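You operate a simulated robot arm through the tools that you are given. There is no shell and no other tool.

You are at the controls of a simulated robot arm. One attempt, no reset.

Task
Run the two cakes from the steel plate past the curve counter.
Fine: zero the counter, put the cakes on the start of the curved belt, run it, stop it at 2 pcs.

It is judged by the outcome, as a careful person would: the job done as asked, and still so three seconds after it is handed in. It fails if anything else is knocked over, pushed out of place, dropped, spilled or broken.

Robot
A 7-joint arm with a three-finger gripper, fixed in place. Base frame: the origin is at the foot of the arm, x ahead of it, y to its left, z up. Lengths are in mm, angles in degrees, forces in N, time in s.
Its first joint turns from -166.0 to 166.0 degrees. Payload 2.69 kg.
The TCP is the grasp point between the finger pads, 30 mm short of the fingertips. In the tool frame z runs along the fingers and y along their closing line. The gripper opens to 128 mm. The gripper's body begins 117 mm behind the TCP.
Orientation is that of the tool frame in the base frame, as a unit quaternion [w, x, y, z]. With the fingers straight down and closing along the base's y, the tool's x points along the base's -x, its y along +y and its z along -z.

Tools
- The arm moves only by the tool jog_arm. Its argument "deltas" is a list of rows, each an object (a shift or turn left out is 0, a gripper value left out holds the last) with "linear": the shift along the tool's x, y, z in mm, a list of three; "delta_rot": the turn, a rotation vector about the tool's x, y, z in rad, a list of three. In form: [{"linear": [dx, dy, dz], "delta_rot": [wx, wy, wz]}, ...]. A call has 1 to 20 rows; each row is the pose to reach, as a shift and turn from the pose commanded when the call began, along the tool's axes at that moment. "grip" is the opening in per cent of the stroke, from 0 (shut) to 100 (fully open), set as the call begins (left out, the last holds). A row lasts 0.2 s, in which the tool goes at most 50 mm and 8.6 degrees; a call with a longer step from one row to the next is refused whole, and so is a gripper value outside its range. Where a pose cannot be reached the arm comes as near as it can. A force on the tool above 90 N (or 10 N above the force at the start of the call, whichever is more), or a blocked arm, ends the call early, and 0.2 s more pass. The fingers move at their own pace and stop on an object; they squeeze with about 44 N. The grip force told is the motor's: it shows also when the fingers shut on nothing. Time passes only in rows, and 0.2 s behind the last, so rows that repeat a pose let the fingers close. The reply holds the time, the measured pose of the TCP, the force on the tool along the base axes, the opening and the grip force, in the units named above and with some noise, with the torque about the TCP (base axes, N m) and any sound that the robot's microphone picked up.
- Cameras (640 x 400 px; columns grow to the right, rows downward): "scene" is fixed at [51.4, 650, 1637.4]; the picture's right is [-0.71, -0.70, 0.00], its down [-0.33, 0.33, -0.88] and it looks along [0.62, -0.63, -0.47] (base axes); focal length 326 px, centre (320, 200). "wrist" rides on the gripper at [58, 54, -131] in the tool frame; the picture's right is [-0.68, 0.74, 0.00], its down [-0.62, -0.57, -0.55] and it looks along [-0.40, -0.37, 0.84] (tool axes); focal length 234 px, centre (320, 200). There is no depth. A picture from a camera that has moved, and an enlarged one, comes with that camera's place and axes in the base frame and with its lens.
- grab_frame(camera): a new picture of that camera. The clock stands still meanwhile.
- move_column(by): slides the trunk up (or, below 0, down) by that many mm; the arm rides with it, the base frame stays. It gives what a move gives, with no picture.
- zoom(camera, box): a new picture of the part [left, top, right, bottom] of that camera's present view, enlarged. The clock stands still meanwhile.
- job_done(): hands the job in; it is judged then, once.

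Places have to be worked out from the pictures, the camera data and where the tool is seen. Open the gripper and draw the arm clear of the work before you hand the job in, unless the task says otherwise.

The tools are called after "Request:" as name(argument=value, ...) on one line, values as JSON. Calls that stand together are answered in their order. jog_arm: Moves the arm, as the interface text tells. Its arguments: {"type":"object","properties":{"deltas":{"type":"array","items":{"type":"object","properties":{"linear":{"type":"array","items":{"type":"number"}},"delta_rot":{"type":"array","items":{"type":"number"}}}}},"grip":{"type":"number"}},"required":["deltas"]} The other tools are called the same way: move_column (by) slides the trunk up or down; grab_frame (camera) takes a picture; zoom (camera, box) takes an enlarged picture of a part of a camera's view; job_done () hands the job in.

At the start:

```text
time: 0.0
position: [508.3, -622.6, 1169.4]
tcp_rot: [0.0, 0.0, 1.0, 0.0]
contact_force: [0.5, -0.8, -0.5]
ft_torque: [0.0, 0.0, 0.0]
grip_width: 127.9
finger_force: 0.1
trunk travel left (down, up): [-150.0, 200.0]
```

scene: 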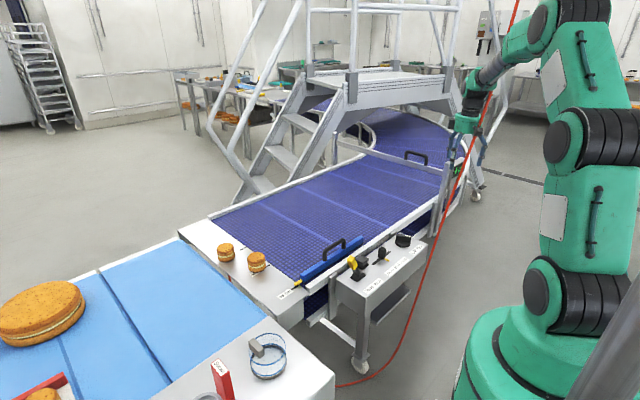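
wrist: 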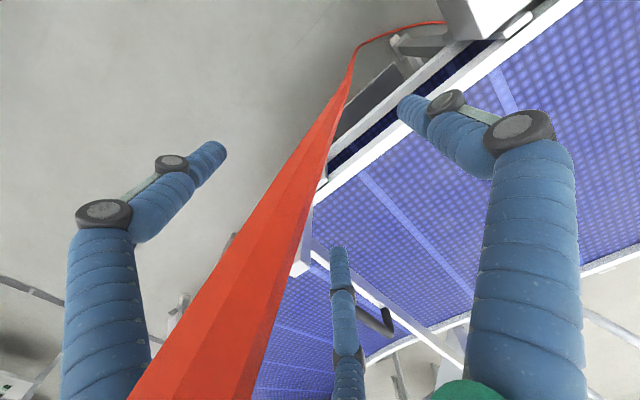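

I'll start by looking closely at the steel plate with the two cakes, the control box, and the counter near the arm.

Request:
zoom(camera="scene", box=[180, 200, 340, 300])

Request:
zoom(camera="scene", box=[320, 220, 448, 300])

Request:
zoom(camera="scene", box=[390, 90, 518, 210])

Request:
zoom(camera="scene", box=[280, 80, 500, 220])

```text
4.00 times, centred on (260, 250) of scene
camera zoom: at [51.4, 650.0, 1637.4], right [-0.71, -0.7, 0.0], down [-0.33, 0.33, -0.88], along [0.62, -0.63, -0.47], focal length 1304 px, centre (560, 0)
```

zoom: 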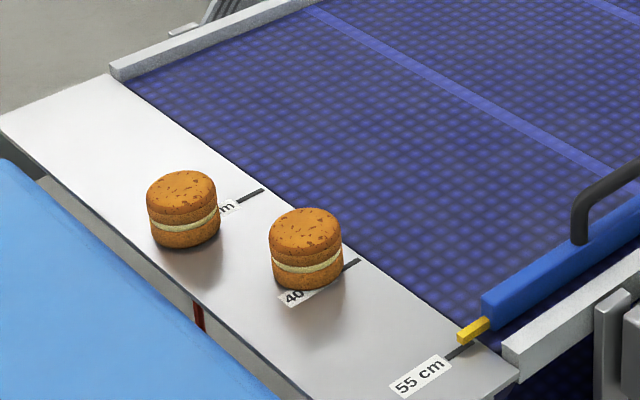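

```text
5.00 times, centred on (384, 260) of scene
camera zoom: at [51.4, 650.0, 1637.4], right [-0.71, -0.7, 0.0], down [-0.33, 0.33, -0.88], along [0.62, -0.63, -0.47], focal length 1630 px, centre (0, -100)
```

zoom: 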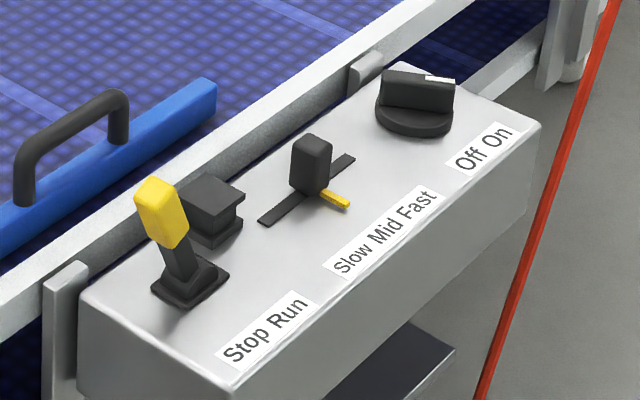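

```text
3.33 times, centred on (454, 150) of scene
camera zoom: at [51.4, 650.0, 1637.4], right [-0.71, -0.7, 0.0], down [-0.33, 0.33, -0.88], along [0.62, -0.63, -0.47], focal length 1087 px, centre (-127, 367)
```

zoom: 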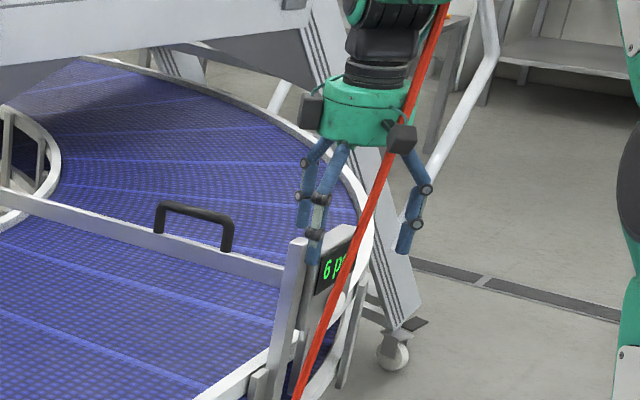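

```text
2.86 times, centred on (390, 150) of scene
camera zoom: at [51.4, 650.0, 1637.4], right [-0.71, -0.7, 0.0], down [-0.33, 0.33, -0.88], along [0.62, -0.63, -0.47], focal length 932 px, centre (120, 343)
```

zoom: 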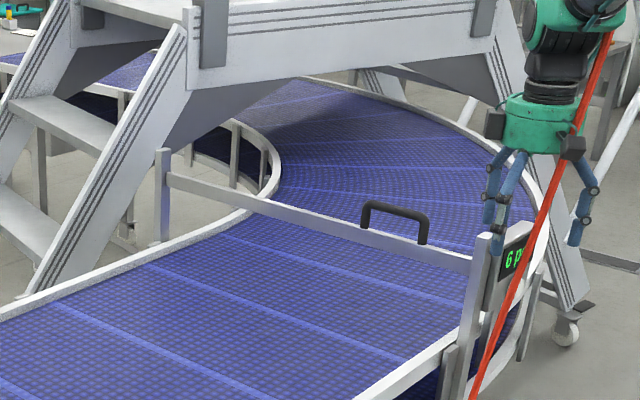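

The control box has a Stop/Run lever, a speed slider, an Off/On knob and a dark block, and the counter reads 6. Next I'm looking at the wrist view and the remaining parts of the scene to find the counter's reset and the red line.

Request:
zoom(camera="wrist", box=[220, 180, 480, 400])

Request:
zoom(camera="wrist", box=[340, 0, 580, 150])

Request:
zoom(camera="scene", box=[430, 140, 490, 200])

Request:
zoom(camera="scene", box=[180, 330, 320, 400])

Request:
zoom(camera="scene", box=[0, 260, 140, 400])

```text
1.82 times, centred on (350, 290) of wrist
camera zoom: at [450.0, -569.7, 1300.1], right [0.68, 0.74, 0.0], down [0.62, -0.57, 0.55], along [0.4, -0.37, -0.84], focal length 426 px, centre (266, 36)
```

zoom: 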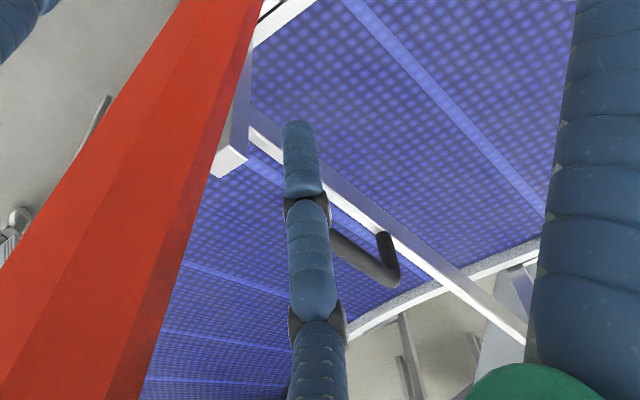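

```text
2.67 times, centred on (460, 75) of wrist
camera zoom: at [450.0, -569.7, 1300.1], right [0.68, 0.74, 0.0], down [0.62, -0.57, 0.55], along [0.4, -0.37, -0.84], focal length 624 px, centre (-53, 533)
```

zoom: 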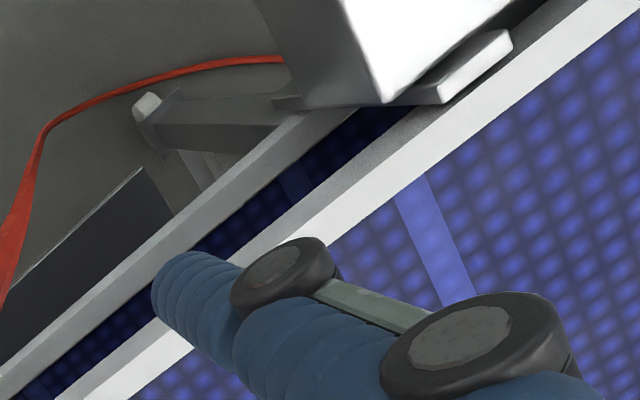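

```text
6.67 times, centred on (460, 170) of scene
camera zoom: at [51.4, 650.0, 1637.4], right [-0.71, -0.7, 0.0], down [-0.33, 0.33, -0.88], along [0.62, -0.63, -0.47], focal length 2174 px, centre (-613, 400)
```

zoom: 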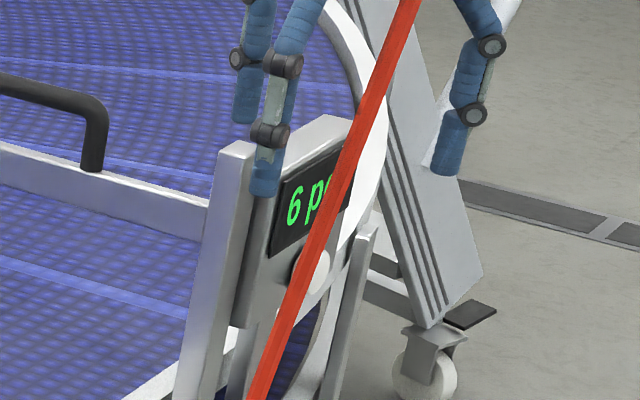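

```text
4.57 times, centred on (250, 365) of scene
camera zoom: at [51.4, 650.0, 1637.4], right [-0.71, -0.7, 0.0], down [-0.33, 0.33, -0.88], along [0.62, -0.63, -0.47], focal length 1490 px, centre (640, -554)
```

zoom: 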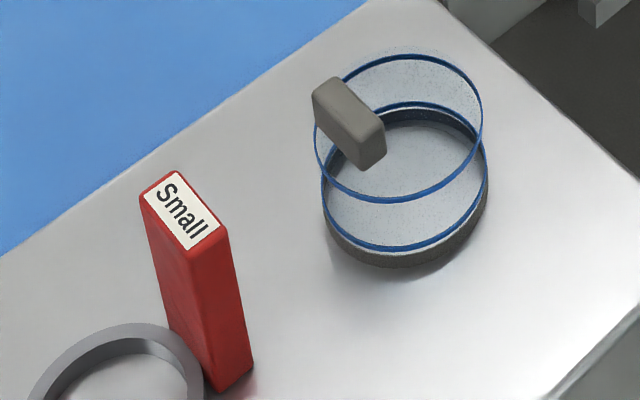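

```text
2.86 times, centred on (70, 330) of scene
camera zoom: at [51.4, 650.0, 1637.4], right [-0.71, -0.7, 0.0], down [-0.33, 0.33, -0.88], along [0.62, -0.63, -0.47], focal length 932 px, centre (1034, -171)
```

zoom: 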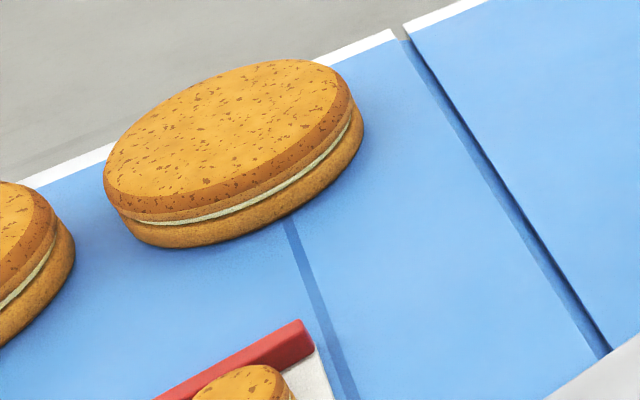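

The red line passes very near the gripper, so I'm zooming in along its length and on the arm to see what it is and which side it runs on.

Request:
zoom(camera="scene", box=[440, 0, 560, 75])

Request:
zoom(camera="scene", box=[430, 60, 530, 160])

Request:
zoom(camera="scene", box=[320, 260, 480, 400])

Request:
zoom(camera="wrist", box=[120, 180, 340, 400])

Request:
zoom(camera="wrist", box=[280, 0, 480, 130])

```text
5.33 times, centred on (500, 38) of scene
camera zoom: at [51.4, 650.0, 1637.4], right [-0.71, -0.7, 0.0], down [-0.33, 0.33, -0.88], along [0.62, -0.63, -0.47], focal length 1739 px, centre (-640, 1067)
```

zoom: 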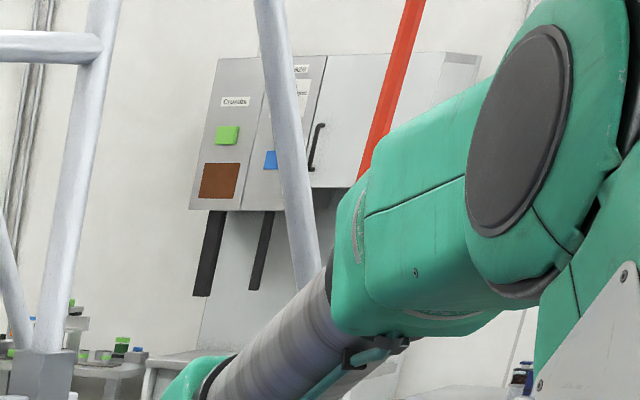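

```text
4.00 times, centred on (480, 110) of scene
camera zoom: at [51.4, 650.0, 1637.4], right [-0.71, -0.7, 0.0], down [-0.33, 0.33, -0.88], along [0.62, -0.63, -0.47], focal length 1304 px, centre (-320, 560)
```

zoom: 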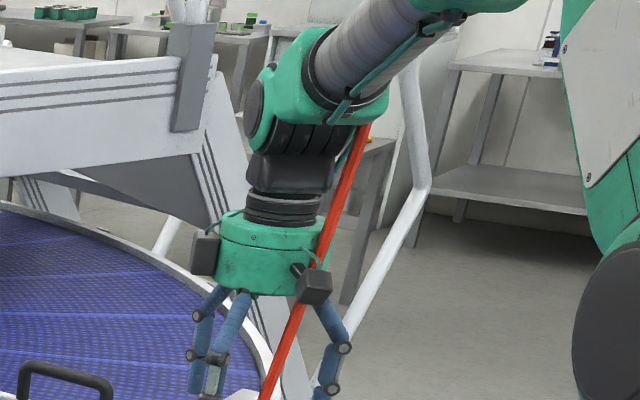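

```text
2.86 times, centred on (400, 330) of scene
camera zoom: at [51.4, 650.0, 1637.4], right [-0.71, -0.7, 0.0], down [-0.33, 0.33, -0.88], along [0.62, -0.63, -0.47], focal length 932 px, centre (91, -171)
```

zoom: 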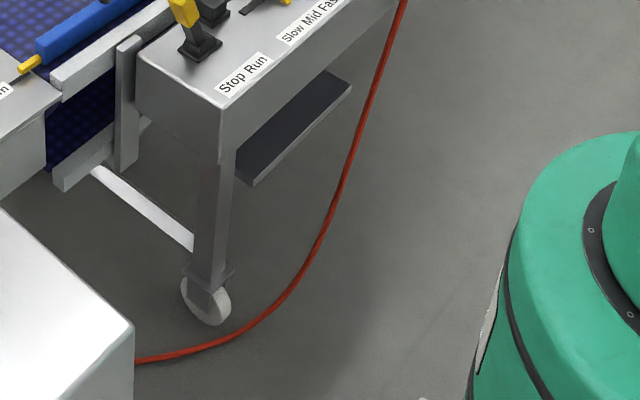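

```text
1.82 times, centred on (230, 290) of wrist
camera zoom: at [450.0, -569.7, 1300.1], right [0.68, 0.74, 0.0], down [0.62, -0.57, 0.55], along [0.4, -0.37, -0.84], focal length 426 px, centre (484, 36)
```

zoom: 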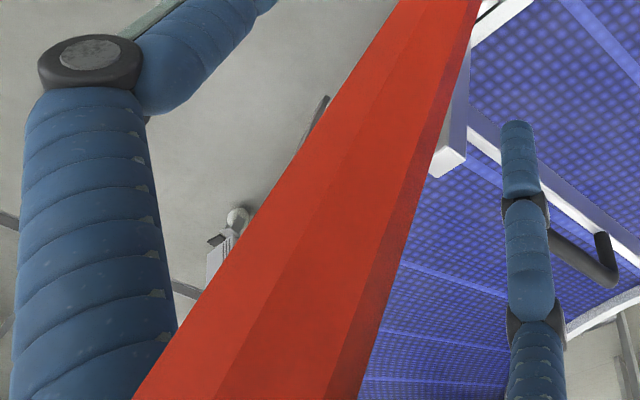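

```text
3.08 times, centred on (380, 65) of wrist
camera zoom: at [450.0, -569.7, 1300.1], right [0.68, 0.74, 0.0], down [0.62, -0.57, 0.55], along [0.4, -0.37, -0.84], focal length 720 px, centre (135, 615)
```

zoom: 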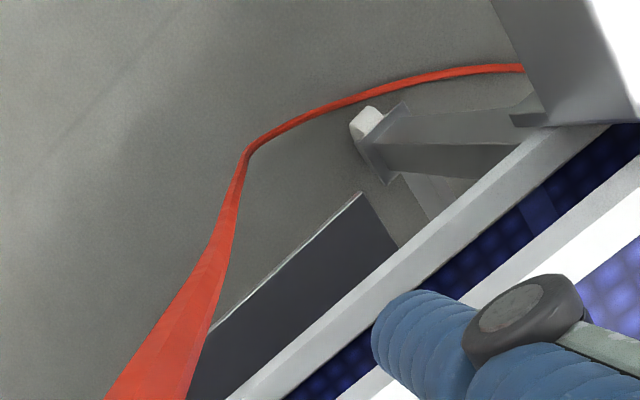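

The red hose hangs diagonally, about 40 mm inboard of the gripper and right beside the camera, and it lies to the right of the forearm. I'll go up a little and then out along +x, slowly, to clear it before doing anything else.

Request:
jog_arm(deltas=[{"linear": [0, 0, -15]}, {"linear": [0, 0, -30]}, {"linear": [0, 0, -45]}, {"linear": [0, 0, -60]}, {"linear": [-15, 0, -60]}, {"linear": [-30, 0, -60]}, {"linear": [-45, 0, -60]}, {"linear": [-60, 0, -60]}, {"linear": [-75, 0, -60]}, {"linear": [-90, 0, -60]}])

Request:
grab_frame(camera="scene")

Request:
grab_frame(camera="wrist")

```text
time: 2.2
position: [597.6, -620.9, 1228.8]
tcp_rot: [0.0, 0.0, 1.0, 0.0]
contact_force: [-0.2, 0.6, -0.6]
ft_torque: [0.0, 0.02, -0.01]
grip_width: 128.2
finger_force: 0.0
trunk travel left (down, up): [-150.0, 200.0]
```

```text
taken
```

scene: 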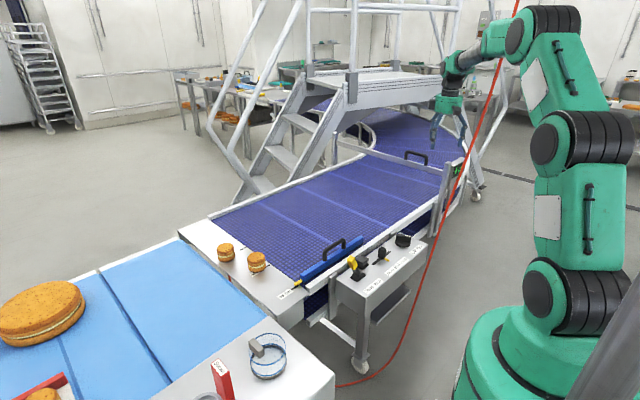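

```text
taken
camera wrist: at [540.2, -569.7, 1359.6], right [0.68, 0.74, 0.0], down [0.62, -0.57, 0.55], along [0.4, -0.37, -0.84], focal length 234 px, centre (320, 200)
```

wrist: 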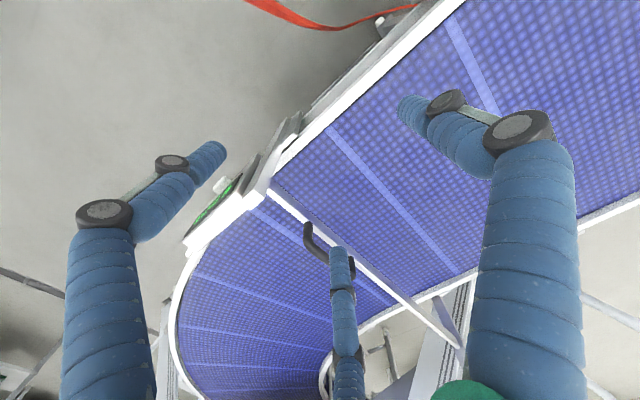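

The hose is now clear. I'm zooming the wrist view on the counter, the gate and the far end.

Request:
zoom(camera="wrist", box=[160, 100, 340, 260])

Request:
zoom(camera="wrist", box=[280, 180, 480, 380])

Request:
zoom(camera="scene", box=[400, 130, 500, 230])

```text
2.50 times, centred on (250, 180) of wrist
camera zoom: at [540.2, -569.7, 1359.6], right [0.68, 0.74, 0.0], down [0.62, -0.57, 0.55], along [0.4, -0.37, -0.84], focal length 585 px, centre (495, 250)
```

zoom: 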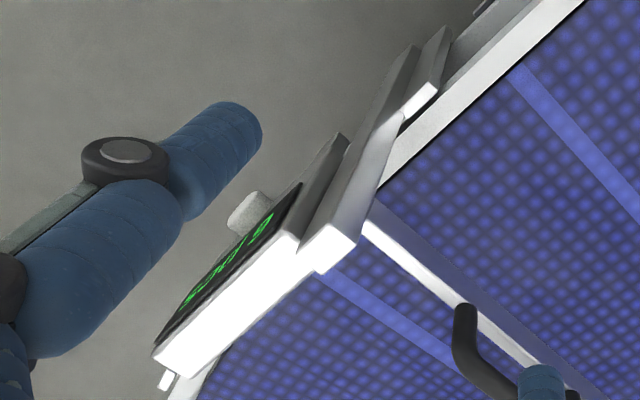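

```text
2.00 times, centred on (380, 280) of wrist
camera zoom: at [540.2, -569.7, 1359.6], right [0.68, 0.74, 0.0], down [0.62, -0.57, 0.55], along [0.4, -0.37, -0.84], focal length 468 px, centre (200, 40)
```

zoom: 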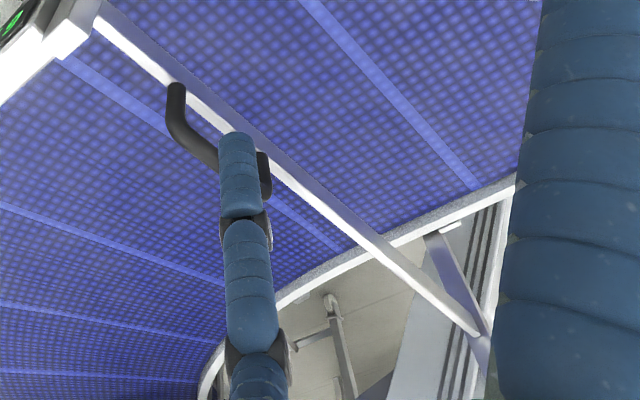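

```text
4.00 times, centred on (450, 180) of scene
camera zoom: at [51.4, 650.0, 1637.4], right [-0.71, -0.7, 0.0], down [-0.33, 0.33, -0.88], along [0.62, -0.63, -0.47], focal length 1304 px, centre (-200, 280)
```

zoom: 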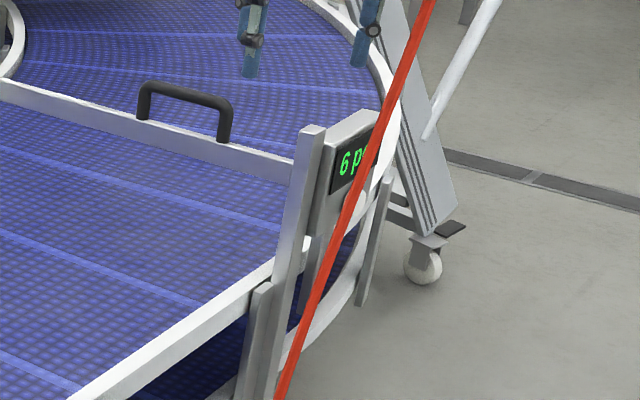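

The two wrist views put the gate post top at about [605, -747, 1100], with the gate bar along x. The scale marks put the plate and belt at z≈900 with the belt start at y≈133. Next I'm moving back in +y, away from the hose, to look down at the control box.

Request:
jog_arm(deltas=[{"linear": [0, 30, 0]}, {"linear": [0, 65, 0]}, {"linear": [0, 100, 0]}, {"linear": [10, 135, 0]}, {"linear": [25, 170, 0]}, {"linear": [40, 205, 0]}, {"linear": [55, 240, 0]}, {"linear": [70, 275, 0]}, {"linear": [85, 310, 0]}, {"linear": [97, 345, 0]}, {"linear": [97, 370, 0]}])

Request:
grab_frame(camera="wrist")

Request:
grab_frame(camera="scene")

```text
time: 4.6
position: [502.6, -250.6, 1229.6]
tcp_rot: [0.001, 0.0, 1.0, 0.0]
contact_force: [-0.7, 0.9, 0.5]
ft_torque: [0.0, -0.01, 0.0]
grip_width: 127.9
finger_force: 0.1
trunk travel left (down, up): [-150.0, 200.0]
```

```text
taken
camera wrist: at [442.4, -199.0, 1360.3], right [0.68, 0.74, 0.0], down [0.62, -0.57, 0.55], along [0.4, -0.37, -0.84], focal length 234 px, centre (320, 200)
```

wrist: 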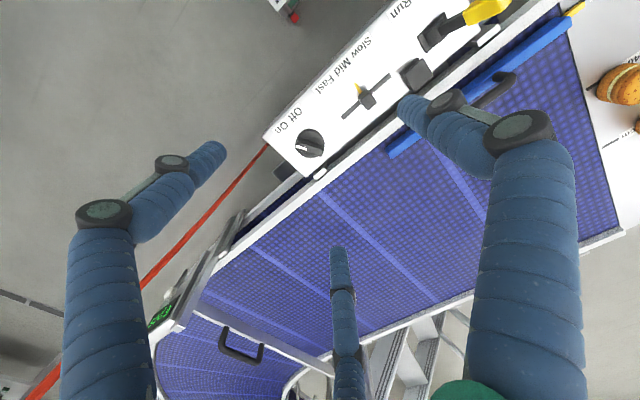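

```text
taken
```

scene: 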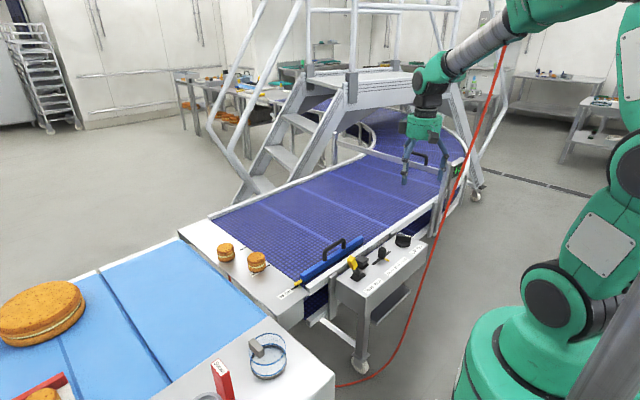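

This view shows the control box from above and the counter face. Zooming in on both.

Request:
zoom(camera="wrist", box=[250, 0, 530, 175])

Request:
zoom(camera="wrist", box=[120, 220, 280, 400])

Request:
zoom(camera="scene", box=[420, 140, 500, 220])

Request:
zoom(camera="scene", box=[340, 225, 420, 285])

```text
2.29 times, centred on (390, 88) of wrist
camera zoom: at [442.4, -199.0, 1360.3], right [0.68, 0.74, 0.0], down [0.62, -0.57, 0.55], along [0.4, -0.37, -0.84], focal length 535 px, centre (160, 457)
```

zoom: 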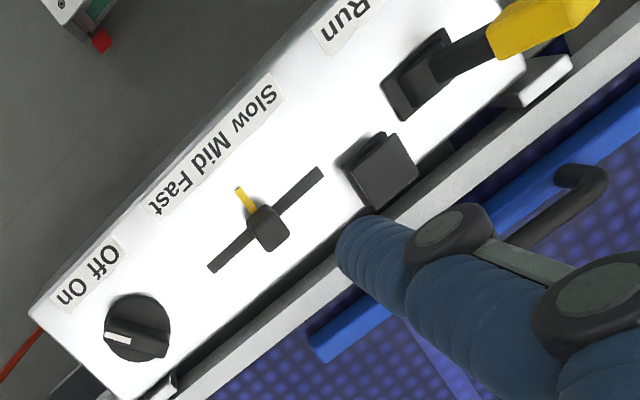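

```text
2.22 times, centred on (200, 310) of wrist
camera zoom: at [442.4, -199.0, 1360.3], right [0.68, 0.74, 0.0], down [0.62, -0.57, 0.55], along [0.4, -0.37, -0.84], focal length 520 px, centre (587, -44)
```

zoom: 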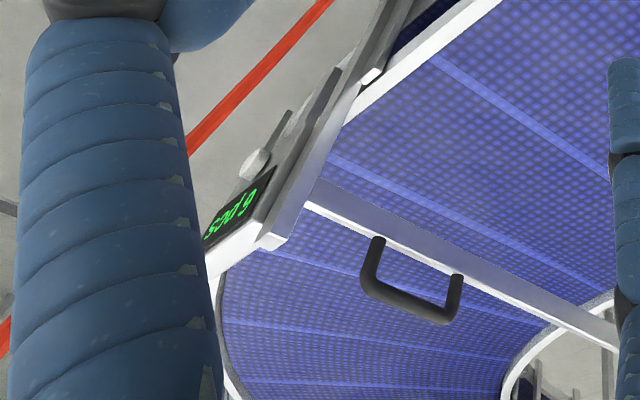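

```text
5.00 times, centred on (460, 180) of scene
camera zoom: at [51.4, 650.0, 1637.4], right [-0.71, -0.7, 0.0], down [-0.33, 0.33, -0.88], along [0.62, -0.63, -0.47], focal length 1630 px, centre (-380, 300)
```

zoom: 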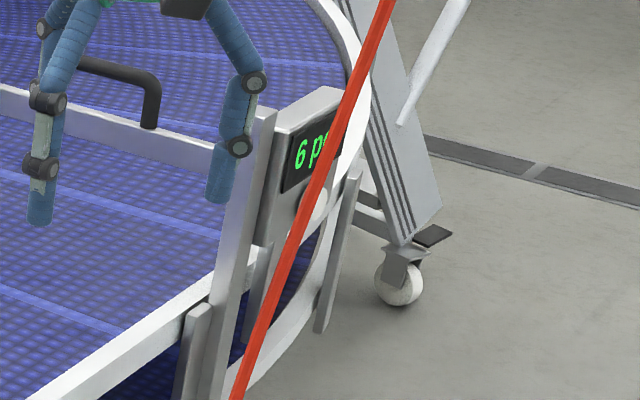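

```text
6.67 times, centred on (380, 255) of scene
camera zoom: at [51.4, 650.0, 1637.4], right [-0.71, -0.7, 0.0], down [-0.33, 0.33, -0.88], along [0.62, -0.63, -0.47], focal length 2174 px, centre (-80, -167)
```

zoom: 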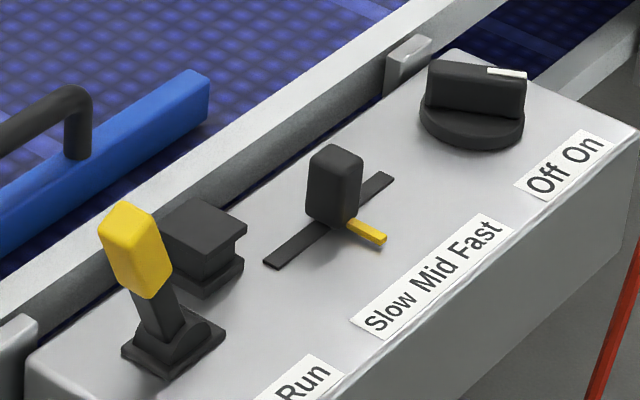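

The knob points to On, the slider is at Mid, and the lever is leaning to Stop with its top at about [559, -7, 994]. Triangulating the white button under the display gives about [570, -846, 985], facing -x. I'll keep the arm retracted and swing to the right of the hose, so I can reach the button from the open side.

Request:
jog_arm(deltas=[{"linear": [25, -25, 0]}, {"linear": [52, -50, 0]}, {"linear": [77, -75, 0]}, {"linear": [102, -100, 0]}, {"linear": [127, -125, 0]}, {"linear": [152, -150, 0]}, {"linear": [177, -175, 0]}, {"linear": [202, -200, 0]}, {"linear": [228, -222, 0]}, {"linear": [254, -244, 0]}, {"linear": [280, -264, 0]}, {"linear": [302, -280, 0]}])

Request:
grab_frame(camera="scene")

Request:
grab_frame(camera="wrist")

```text
time: 7.2
position: [199.2, -532.9, 1228.3]
tcp_rot: [-0.001, 0.001, 1.0, 0.0]
contact_force: [-0.5, 0.1, -0.1]
ft_torque: [-0.01, 0.0, -0.03]
grip_width: 127.9
finger_force: 0.3
trunk travel left (down, up): [-150.0, 200.0]
```

```text
taken
```

scene: 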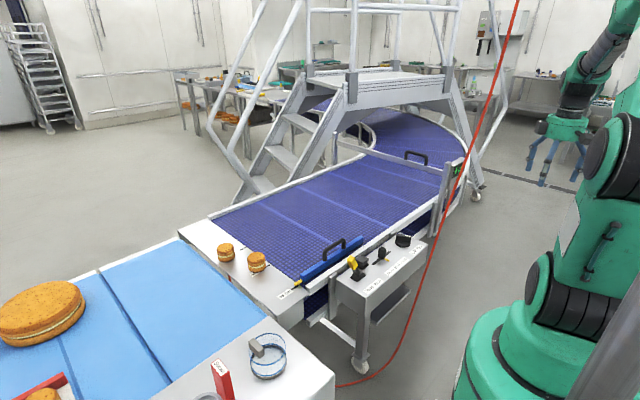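

```text
taken
camera wrist: at [140.4, -480.2, 1360.4], right [0.68, 0.74, 0.0], down [0.62, -0.57, 0.55], along [0.4, -0.37, -0.84], focal length 234 px, centre (320, 200)
```

wrist: 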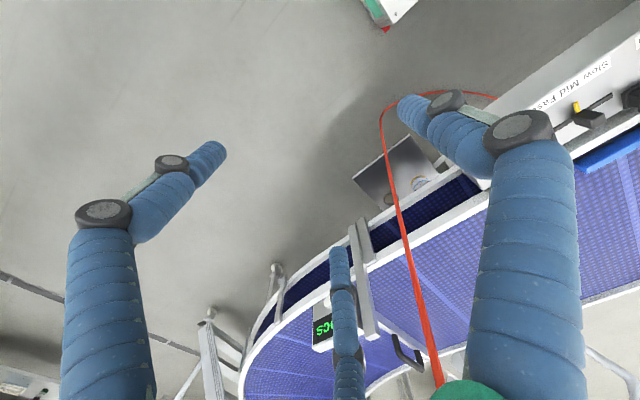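

The arm is retracted on the right side of the hose, which this view places at about [500, -600] near z=1240. Next I'm moving out along -y and tilting the tool about 40° so the fingers point toward +x.

Request:
jog_arm(deltas=[{"linear": [0, -30, 0]}, {"linear": [0, -65, 0], "delta_rot": [0, -0.07, 0]}, {"linear": [0, -100, 0], "delta_rot": [0, -0.15, 0]}, {"linear": [0, -135, 0], "delta_rot": [0, -0.23, 0]}, {"linear": [0, -170, 0], "delta_rot": [0, -0.31, 0]}, {"linear": [0, -205, 0], "delta_rot": [0, -0.39, 0]}, {"linear": [0, -240, 0], "delta_rot": [0, -0.47, 0]}, {"linear": [-10, -270, 10], "delta_rot": [0, -0.55, 0]}, {"linear": [-25, -295, 30], "delta_rot": [0, -0.63, 0]}, {"linear": [-40, -313, 50], "delta_rot": [0, -0.7, 0]}])

Request:
grab_frame(camera="scene")

Request:
grab_frame(camera="wrist")

```text
time: 9.4
position: [239.0, -845.8, 1177.9]
tcp_rot: [0.343, 0.0, 0.939, 0.0]
contact_force: [-0.4, -0.2, 0.0]
ft_torque: [0.01, 0.0, 0.0]
grip_width: 128.0
finger_force: 0.0
trunk travel left (down, up): [-150.0, 200.0]
```

```text
taken
```

scene: 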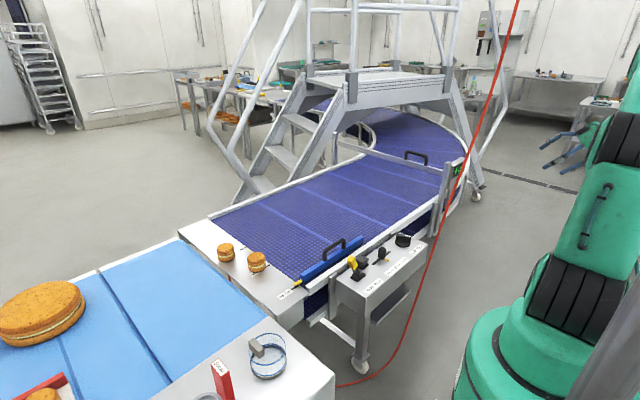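

```text
taken
camera wrist: at [110.4, -793.2, 1240.6], right [0.52, 0.74, 0.44], down [0.12, -0.57, 0.82], along [0.85, -0.37, -0.38], focal length 234 px, centre (320, 200)
```

wrist: 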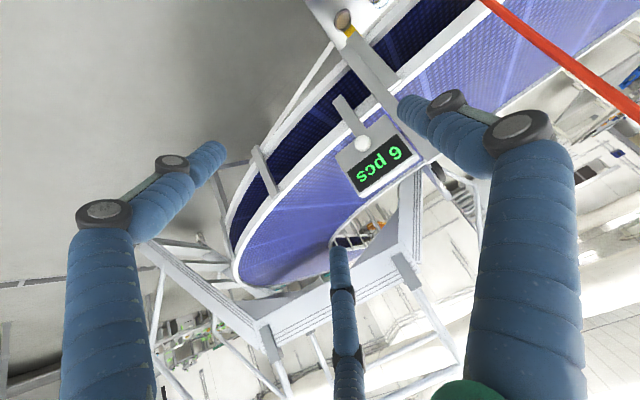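

The counter face shows clearly, reading "6 pcs" with a white button beneath. Zooming in to locate it.

Request:
zoom(camera="wrist", box=[310, 0, 450, 210])

Request:
zoom(camera="wrist", box=[320, 90, 440, 210])

```text
1.90 times, centred on (380, 105) of wrist
camera zoom: at [110.4, -793.2, 1240.6], right [0.52, 0.74, 0.44], down [0.12, -0.57, 0.82], along [0.85, -0.37, -0.38], focal length 446 px, centre (206, 381)
```

zoom: 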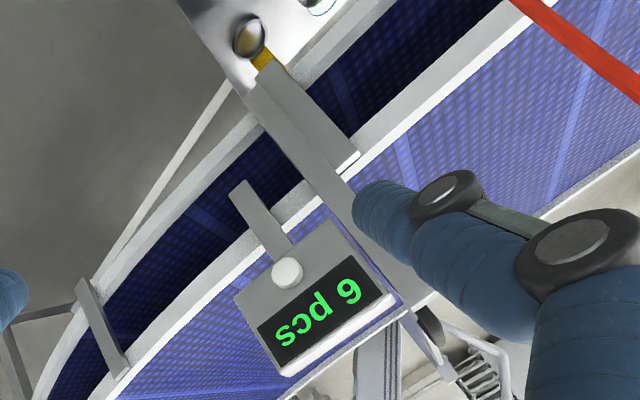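

```text
3.33 times, centred on (380, 150) of wrist
camera zoom: at [110.4, -793.2, 1240.6], right [0.52, 0.74, 0.44], down [0.12, -0.57, 0.82], along [0.85, -0.37, -0.38], focal length 781 px, centre (120, 367)
```

zoom: 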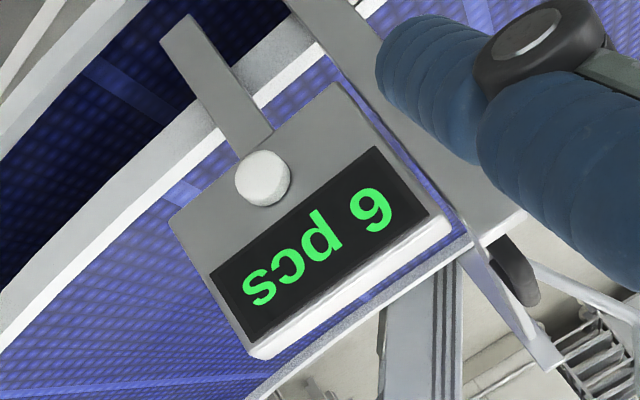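

The button sits at about [566, -843, 990], roughly 35 mm across. I'm closing the fingers and moving to a standoff in front of it, about 35 mm short.

Request:
jog_arm(deltas=[{"linear": [-11, 0, 37]}, {"linear": [-22, 1, 75]}, {"linear": [-33, 1, 112]}, {"linear": [-44, 2, 150]}, {"linear": [-55, 2, 187]}, {"linear": [-66, 3, 225]}, {"linear": [-77, 3, 262]}, {"linear": [-88.9, 3, 299.7]}, {"linear": [-88.9, 3, 299.7]}], grip=0)

Request:
grab_frame(camera="scene")

Request:
grab_frame(camera="wrist")

```text
time: 11.4
position: [500.5, -842.3, 1005.8]
tcp_rot: [0.342, 0.0, 0.94, 0.001]
contact_force: [-0.4, -0.1, 0.1]
ft_torque: [0.05, 0.02, 0.0]
grip_width: 2.1
finger_force: 31.5
trunk travel left (down, up): [-150.0, 200.0]
```

```text
taken
```

scene: 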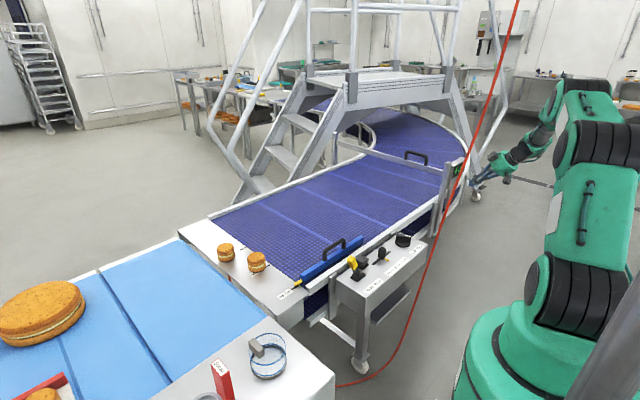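

```text
taken
camera wrist: at [371.9, -790.7, 1069.2], right [0.52, 0.74, 0.44], down [0.12, -0.57, 0.82], along [0.85, -0.37, -0.38], focal length 234 px, centre (320, 200)
```

wrist: 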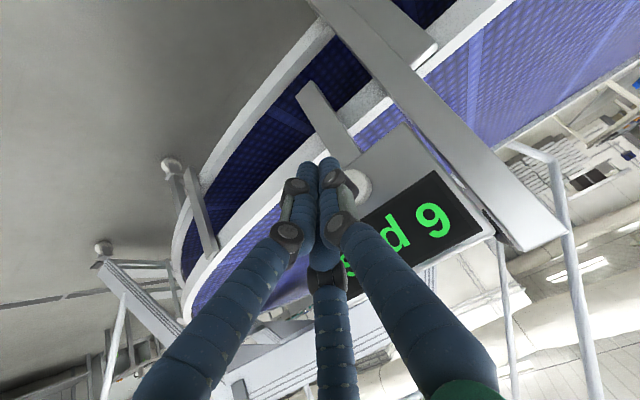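

Zooming in to check how the fingertip lines up with the button.

Request:
zoom(camera="wrist", box=[290, 130, 410, 230])

Request:
zoom(camera="scene", box=[440, 150, 520, 200])

```text
4.00 times, centred on (350, 180) of wrist
camera zoom: at [371.9, -790.7, 1069.2], right [0.52, 0.74, 0.44], down [0.12, -0.57, 0.82], along [0.85, -0.37, -0.38], focal length 937 px, centre (200, 280)
```

zoom: 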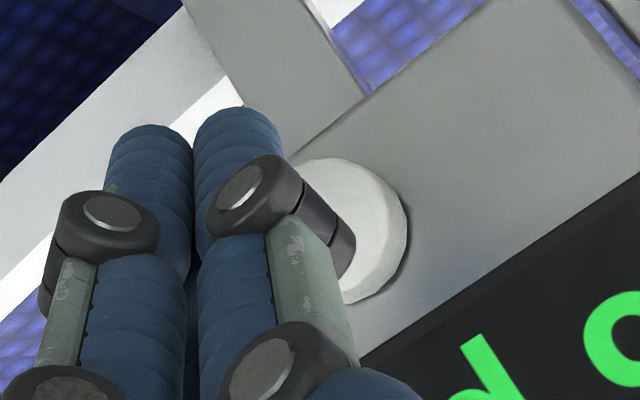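

```text
8.00 times, centred on (480, 175) of scene
camera zoom: at [51.4, 650.0, 1637.4], right [-0.71, -0.7, 0.0], down [-0.33, 0.33, -0.88], along [0.62, -0.63, -0.47], focal length 2608 px, centre (-960, 400)
```

zoom: 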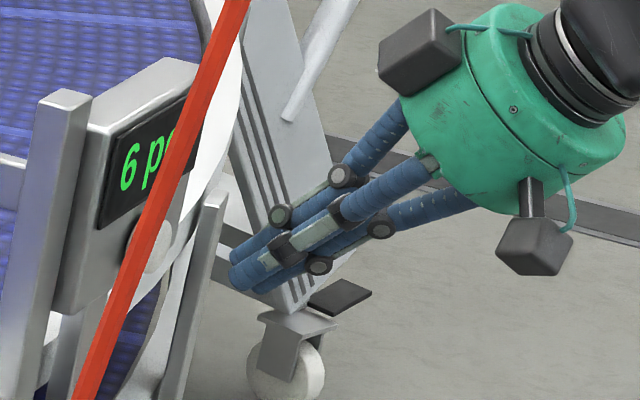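

The combined views put the button face near [580, -843, 984], and the fingertip's leading edge is at about x=526. I'm advancing 43 mm in +x and 3 mm down, then will creep forward.

Request:
jog_arm(deltas=[{"linear": [-7.8, 0, 7.5]}, {"linear": [-15.5, 0, 15]}, {"linear": [-23.2, 0, 22.5]}, {"linear": [-31, 0, 30]}])

Request:
zoom(camera="wrist", box=[290, 130, 410, 230])

Request:
zoom(camera="scene", box=[440, 150, 520, 200])

```text
time: 12.4
position: [543.2, -842.1, 1002.4]
tcp_rot: [0.343, 0.0, 0.939, -0.001]
contact_force: [-1.6, -0.2, -0.3]
ft_torque: [-0.02, 0.0, -0.01]
grip_width: 2.1
finger_force: 31.4
trunk travel left (down, up): [-150.0, 200.0]
heard: click
```

```text
4.00 times, centred on (350, 180) of wrist
camera zoom: at [414.0, -790.0, 1066.4], right [0.52, 0.74, 0.44], down [0.12, -0.57, 0.82], along [0.85, -0.37, -0.38], focal length 937 px, centre (200, 280)
```

zoom: 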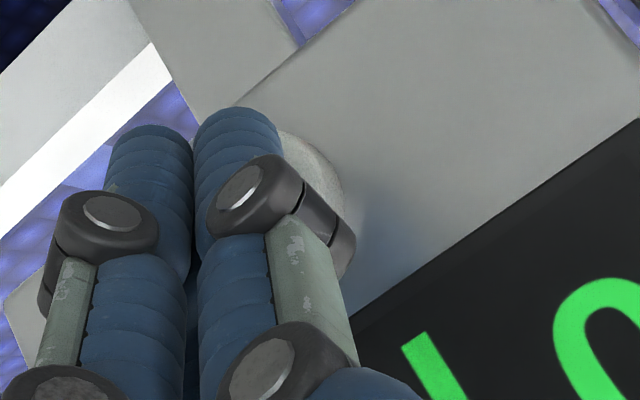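

```text
8.00 times, centred on (480, 175) of scene
camera zoom: at [51.4, 650.0, 1637.4], right [-0.71, -0.7, 0.0], down [-0.33, 0.33, -0.88], along [0.62, -0.63, -0.47], focal length 2608 px, centre (-960, 400)
```

zoom: 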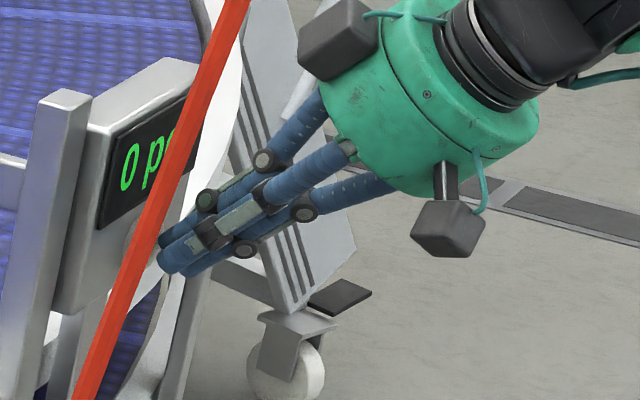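

The click was heard and the counter reads 0. I'm backing straight out in -x and retracing the same path on the right side of the hose, levelling the tool on the way.

Request:
jog_arm(deltas=[{"linear": [23, 0, -19]}, {"linear": [46, 0, -39]}, {"linear": [55, 0, -75]}, {"linear": [64, -1, -112]}, {"linear": [73, -1, -148]}, {"linear": [82, -2, -184]}, {"linear": [91, -2, -221]}, {"linear": [100, -3, -257]}, {"linear": [110, -3, -294]}, {"linear": [119, -4, -330]}, {"linear": [119, 31, -337], "delta_rot": [0, 0.07, 0]}, {"linear": [118, 66, -344], "delta_rot": [0, 0.15, 0]}, {"linear": [118, 101, -351], "delta_rot": [0, 0.23, 0]}, {"linear": [118, 136, -358], "delta_rot": [0, 0.31, 0]}, {"linear": [118, 171, -366], "delta_rot": [0, 0.39, 0]}, {"linear": [117, 206, -373], "delta_rot": [0, 0.47, 0]}, {"linear": [117, 241, -380], "delta_rot": [0, 0.55, 0]}, {"linear": [116, 276, -387], "delta_rot": [0, 0.63, 0]}, {"linear": [116, 309, -394.6], "delta_rot": [0, 0.7, 0]}])

Request:
grab_frame(camera="scene")

Request:
zoom(camera="scene", box=[430, 140, 490, 200])

```text
time: 16.4
position: [200.1, -533.3, 1231.0]
tcp_rot: [0.0, 0.0, 1.0, 0.0]
contact_force: [-0.6, -0.4, 0.0]
ft_torque: [0.05, 0.01, 0.02]
grip_width: 2.5
finger_force: 31.3
trunk travel left (down, up): [-150.0, 200.0]
```

```text
taken
```

scene: 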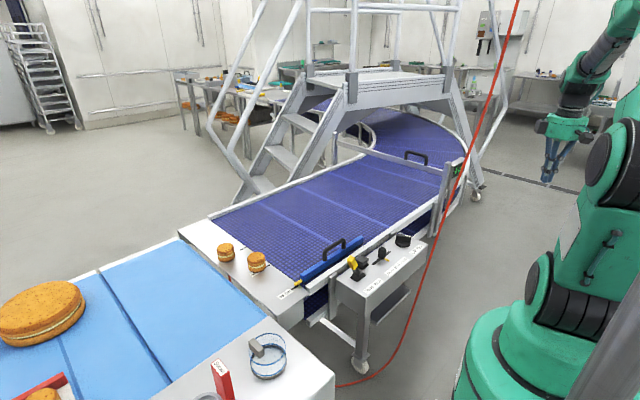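

```text
6.67 times, centred on (460, 170) of scene
camera zoom: at [51.4, 650.0, 1637.4], right [-0.71, -0.7, 0.0], down [-0.33, 0.33, -0.88], along [0.62, -0.63, -0.47], focal length 2174 px, centre (-613, 400)
```

zoom: 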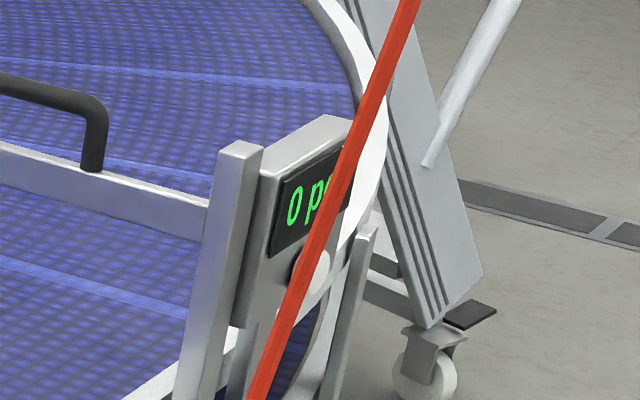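

The counter still shows 0 and everything is in place. I'm swinging back at short radius to the left, toward the cakes.

Request:
jog_arm(deltas=[{"linear": [-22, 16, 0]}, {"linear": [-48, 36, 0]}, {"linear": [-74, 58, 0]}, {"linear": [-100, 80, 0]}, {"linear": [-125, 105, 0]}, {"linear": [-150, 130, 0]}, {"linear": [-175, 155, 0]}, {"linear": [-200, 180, 0]}, {"linear": [-225, 205, 0]}, {"linear": [-250, 230, 0]}, {"linear": [-275, 257, 0]}, {"linear": [-300, 283, 0]}, {"linear": [-315, 320, 0]}, {"linear": [-330, 357, 0]}, {"linear": [-345, 394, 0]}, {"linear": [-360, 431, 0]}, {"linear": [-370, 470, 0]}, {"linear": [-380, 508, 0]}, {"linear": [-390, 546, 0]}, {"linear": [-400, 583, 0]}], grip=100)

Request:
grab_frame(camera="wrist")

Request:
grab_frame(camera="scene")

```text
time: 20.6
position: [601.7, 50.5, 1229.9]
tcp_rot: [0.0, -0.001, 1.0, -0.001]
contact_force: [0.2, 0.3, 0.3]
ft_torque: [0.01, 0.04, 0.0]
grip_width: 128.3
finger_force: 0.1
trunk travel left (down, up): [-150.0, 200.0]
```

```text
taken
camera wrist: at [542.8, 102.4, 1361.8], right [0.68, 0.74, 0.0], down [0.62, -0.57, 0.55], along [0.4, -0.37, -0.84], focal length 234 px, centre (320, 200)
```

wrist: 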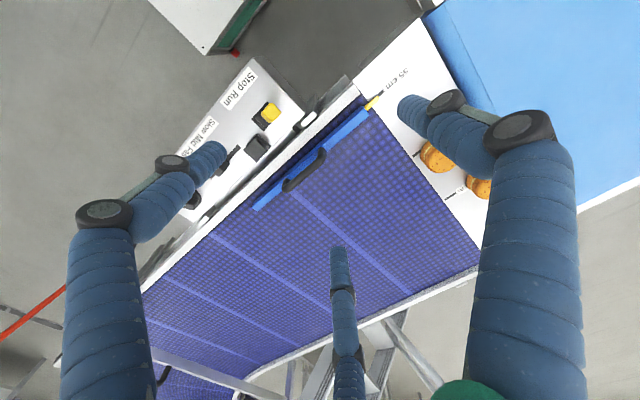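

```text
taken
```

scene: 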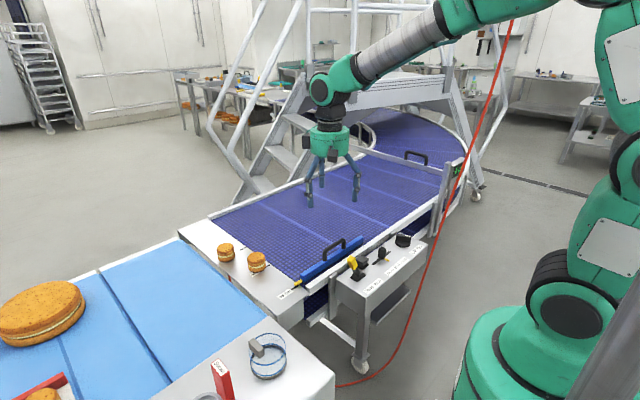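

Both cakes are partly hidden behind a finger. I'm shifting to [650, 250] so the camera looks right at them.

Request:
jog_arm(deltas=[{"linear": [-10, 40, 0]}, {"linear": [-20, 80, 0]}, {"linear": [-30, 120, 0]}, {"linear": [-40, 160, 0]}, {"linear": [-48, 200, 0]}])

Request:
grab_frame(camera="wrist")

Request:
zoom(camera="wrist", box=[280, 120, 480, 260])

Request:
zoom(camera="scene", box=[195, 230, 295, 290])

```text
time: 21.8
position: [648.3, 251.8, 1230.5]
tcp_rot: [0.0, 0.0, 1.0, 0.001]
contact_force: [-0.3, -0.1, -0.4]
ft_torque: [0.01, -0.01, 0.0]
grip_width: 127.9
finger_force: 0.1
trunk travel left (down, up): [-150.0, 200.0]
```

```text
taken
camera wrist: at [590.4, 303.7, 1362.3], right [0.68, 0.74, 0.0], down [0.62, -0.57, 0.55], along [0.4, -0.37, -0.84], focal length 234 px, centre (320, 200)
```

wrist: 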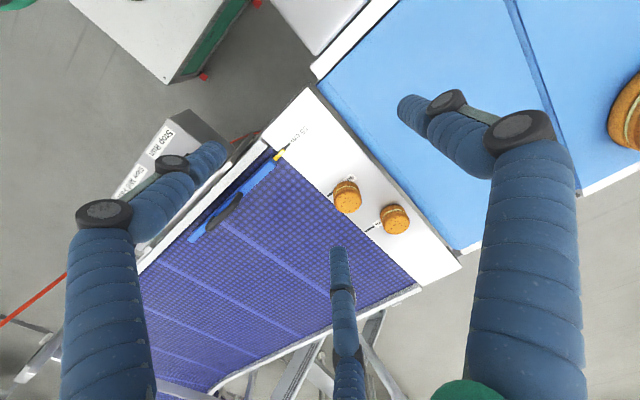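

```text
2.86 times, centred on (380, 190) of wrist
camera zoom: at [590.4, 303.7, 1362.3], right [0.68, 0.74, 0.0], down [0.62, -0.57, 0.55], along [0.4, -0.37, -0.84], focal length 669 px, centre (149, 229)
```

zoom: 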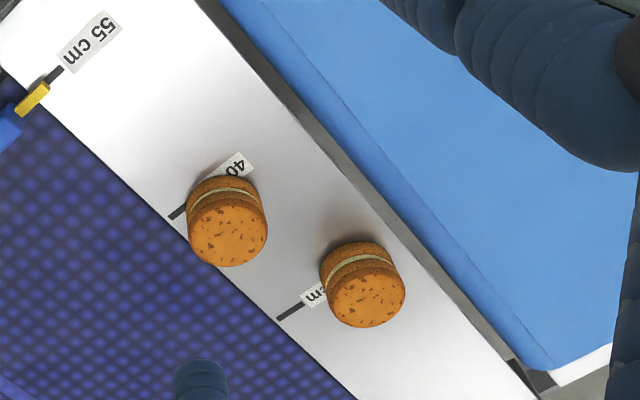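

```text
6.40 times, centred on (245, 260) of scene
camera zoom: at [51.4, 650.0, 1637.4], right [-0.71, -0.7, 0.0], down [-0.33, 0.33, -0.88], along [0.62, -0.63, -0.47], focal length 2087 px, centre (800, -184)
```

zoom: 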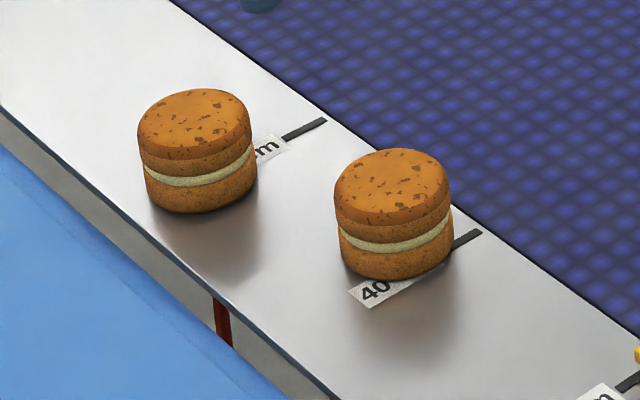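

Triangulation gives cake 2 (the "40" mark) at [838, 159] and cake 1 (the "25" mark) at [963, 204]. Their tops are at about z=935, the plate at about 886, and they're about 62 mm across. I'm going above cake 2 with the gripper partly open.

Request:
jog_arm(deltas=[{"linear": [-38, -19, 20]}, {"linear": [-76, -38, 45]}, {"linear": [-114, -57, 75]}, {"linear": [-150, -75, 105]}, {"linear": [-175, -87, 135]}, {"linear": [-190, -93, 165]}, {"linear": [-190, -93, 190]}], grip=74)

Request:
grab_frame(camera="wrist")

Request:
zoom(camera="scene", box=[195, 210, 315, 290])

```text
refused: row 3 steps farther than a row can; nothing moved
```

```text
taken
camera wrist: at [590.4, 303.7, 1362.3], right [0.68, 0.74, 0.0], down [0.62, -0.57, 0.55], along [0.4, -0.37, -0.84], focal length 234 px, centre (320, 200)
```

wrist: 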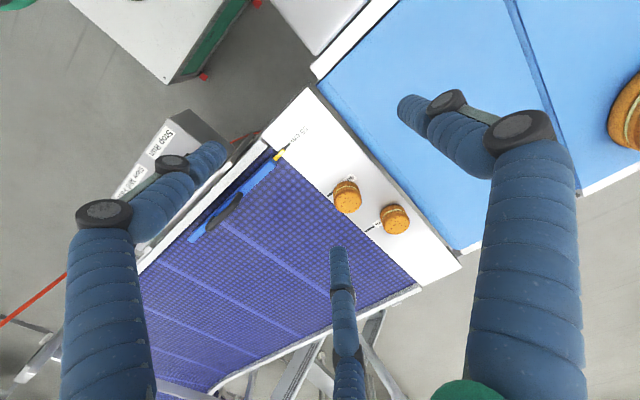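

```text
5.00 times, centred on (255, 250) of scene
camera zoom: at [51.4, 650.0, 1637.4], right [-0.71, -0.7, 0.0], down [-0.33, 0.33, -0.88], along [0.62, -0.63, -0.47], focal length 1630 px, centre (645, -50)
```

zoom: 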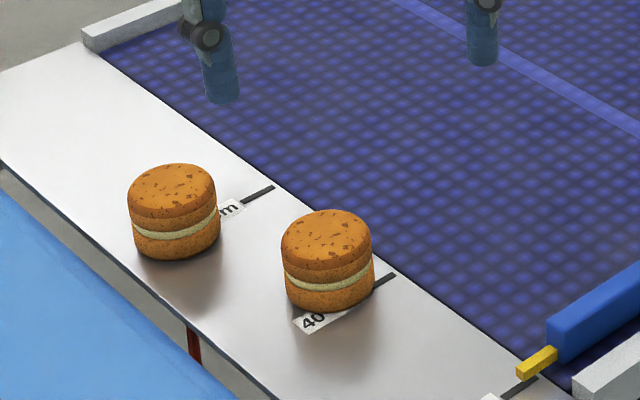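

The move was refused because one row was too long, so I'm sending the same path in smaller steps.

Request:
jog_arm(deltas=[{"linear": [-32, -16, 15]}, {"linear": [-64, -32, 32]}, {"linear": [-96, -48, 52]}, {"linear": [-126, -62, 76]}, {"linear": [-152, -75, 104]}, {"linear": [-174, -85, 135]}, {"linear": [-188, -91, 165]}, {"linear": [-190, -93, 190]}], grip=74)

Request:
grab_frame(camera="wrist")

Request:
zoom(camera="scene", box=[195, 210, 315, 290])

```text
time: 23.6
position: [838.6, 156.6, 1040.2]
tcp_rot: [0.001, 0.0, 1.0, 0.0]
contact_force: [0.5, -0.5, -0.6]
ft_torque: [0.01, 0.0, 0.0]
grip_width: 94.7
finger_force: 0.1
trunk travel left (down, up): [-150.0, 200.0]
```

```text
taken
camera wrist: at [780.9, 209.2, 1170.9], right [0.68, 0.74, 0.0], down [0.62, -0.57, 0.55], along [0.4, -0.37, -0.84], focal length 234 px, centre (320, 200)
```

wrist: 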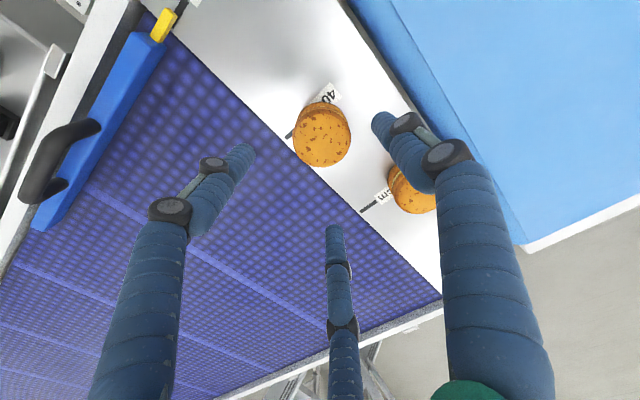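

```text
5.00 times, centred on (255, 250) of scene
camera zoom: at [51.4, 650.0, 1637.4], right [-0.71, -0.7, 0.0], down [-0.33, 0.33, -0.88], along [0.62, -0.63, -0.47], focal length 1630 px, centre (645, -50)
```

zoom: 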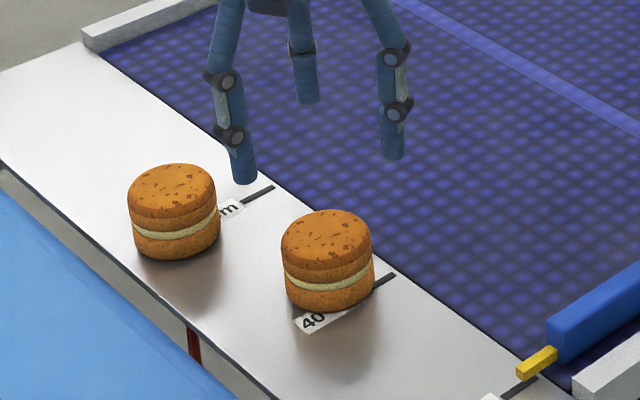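

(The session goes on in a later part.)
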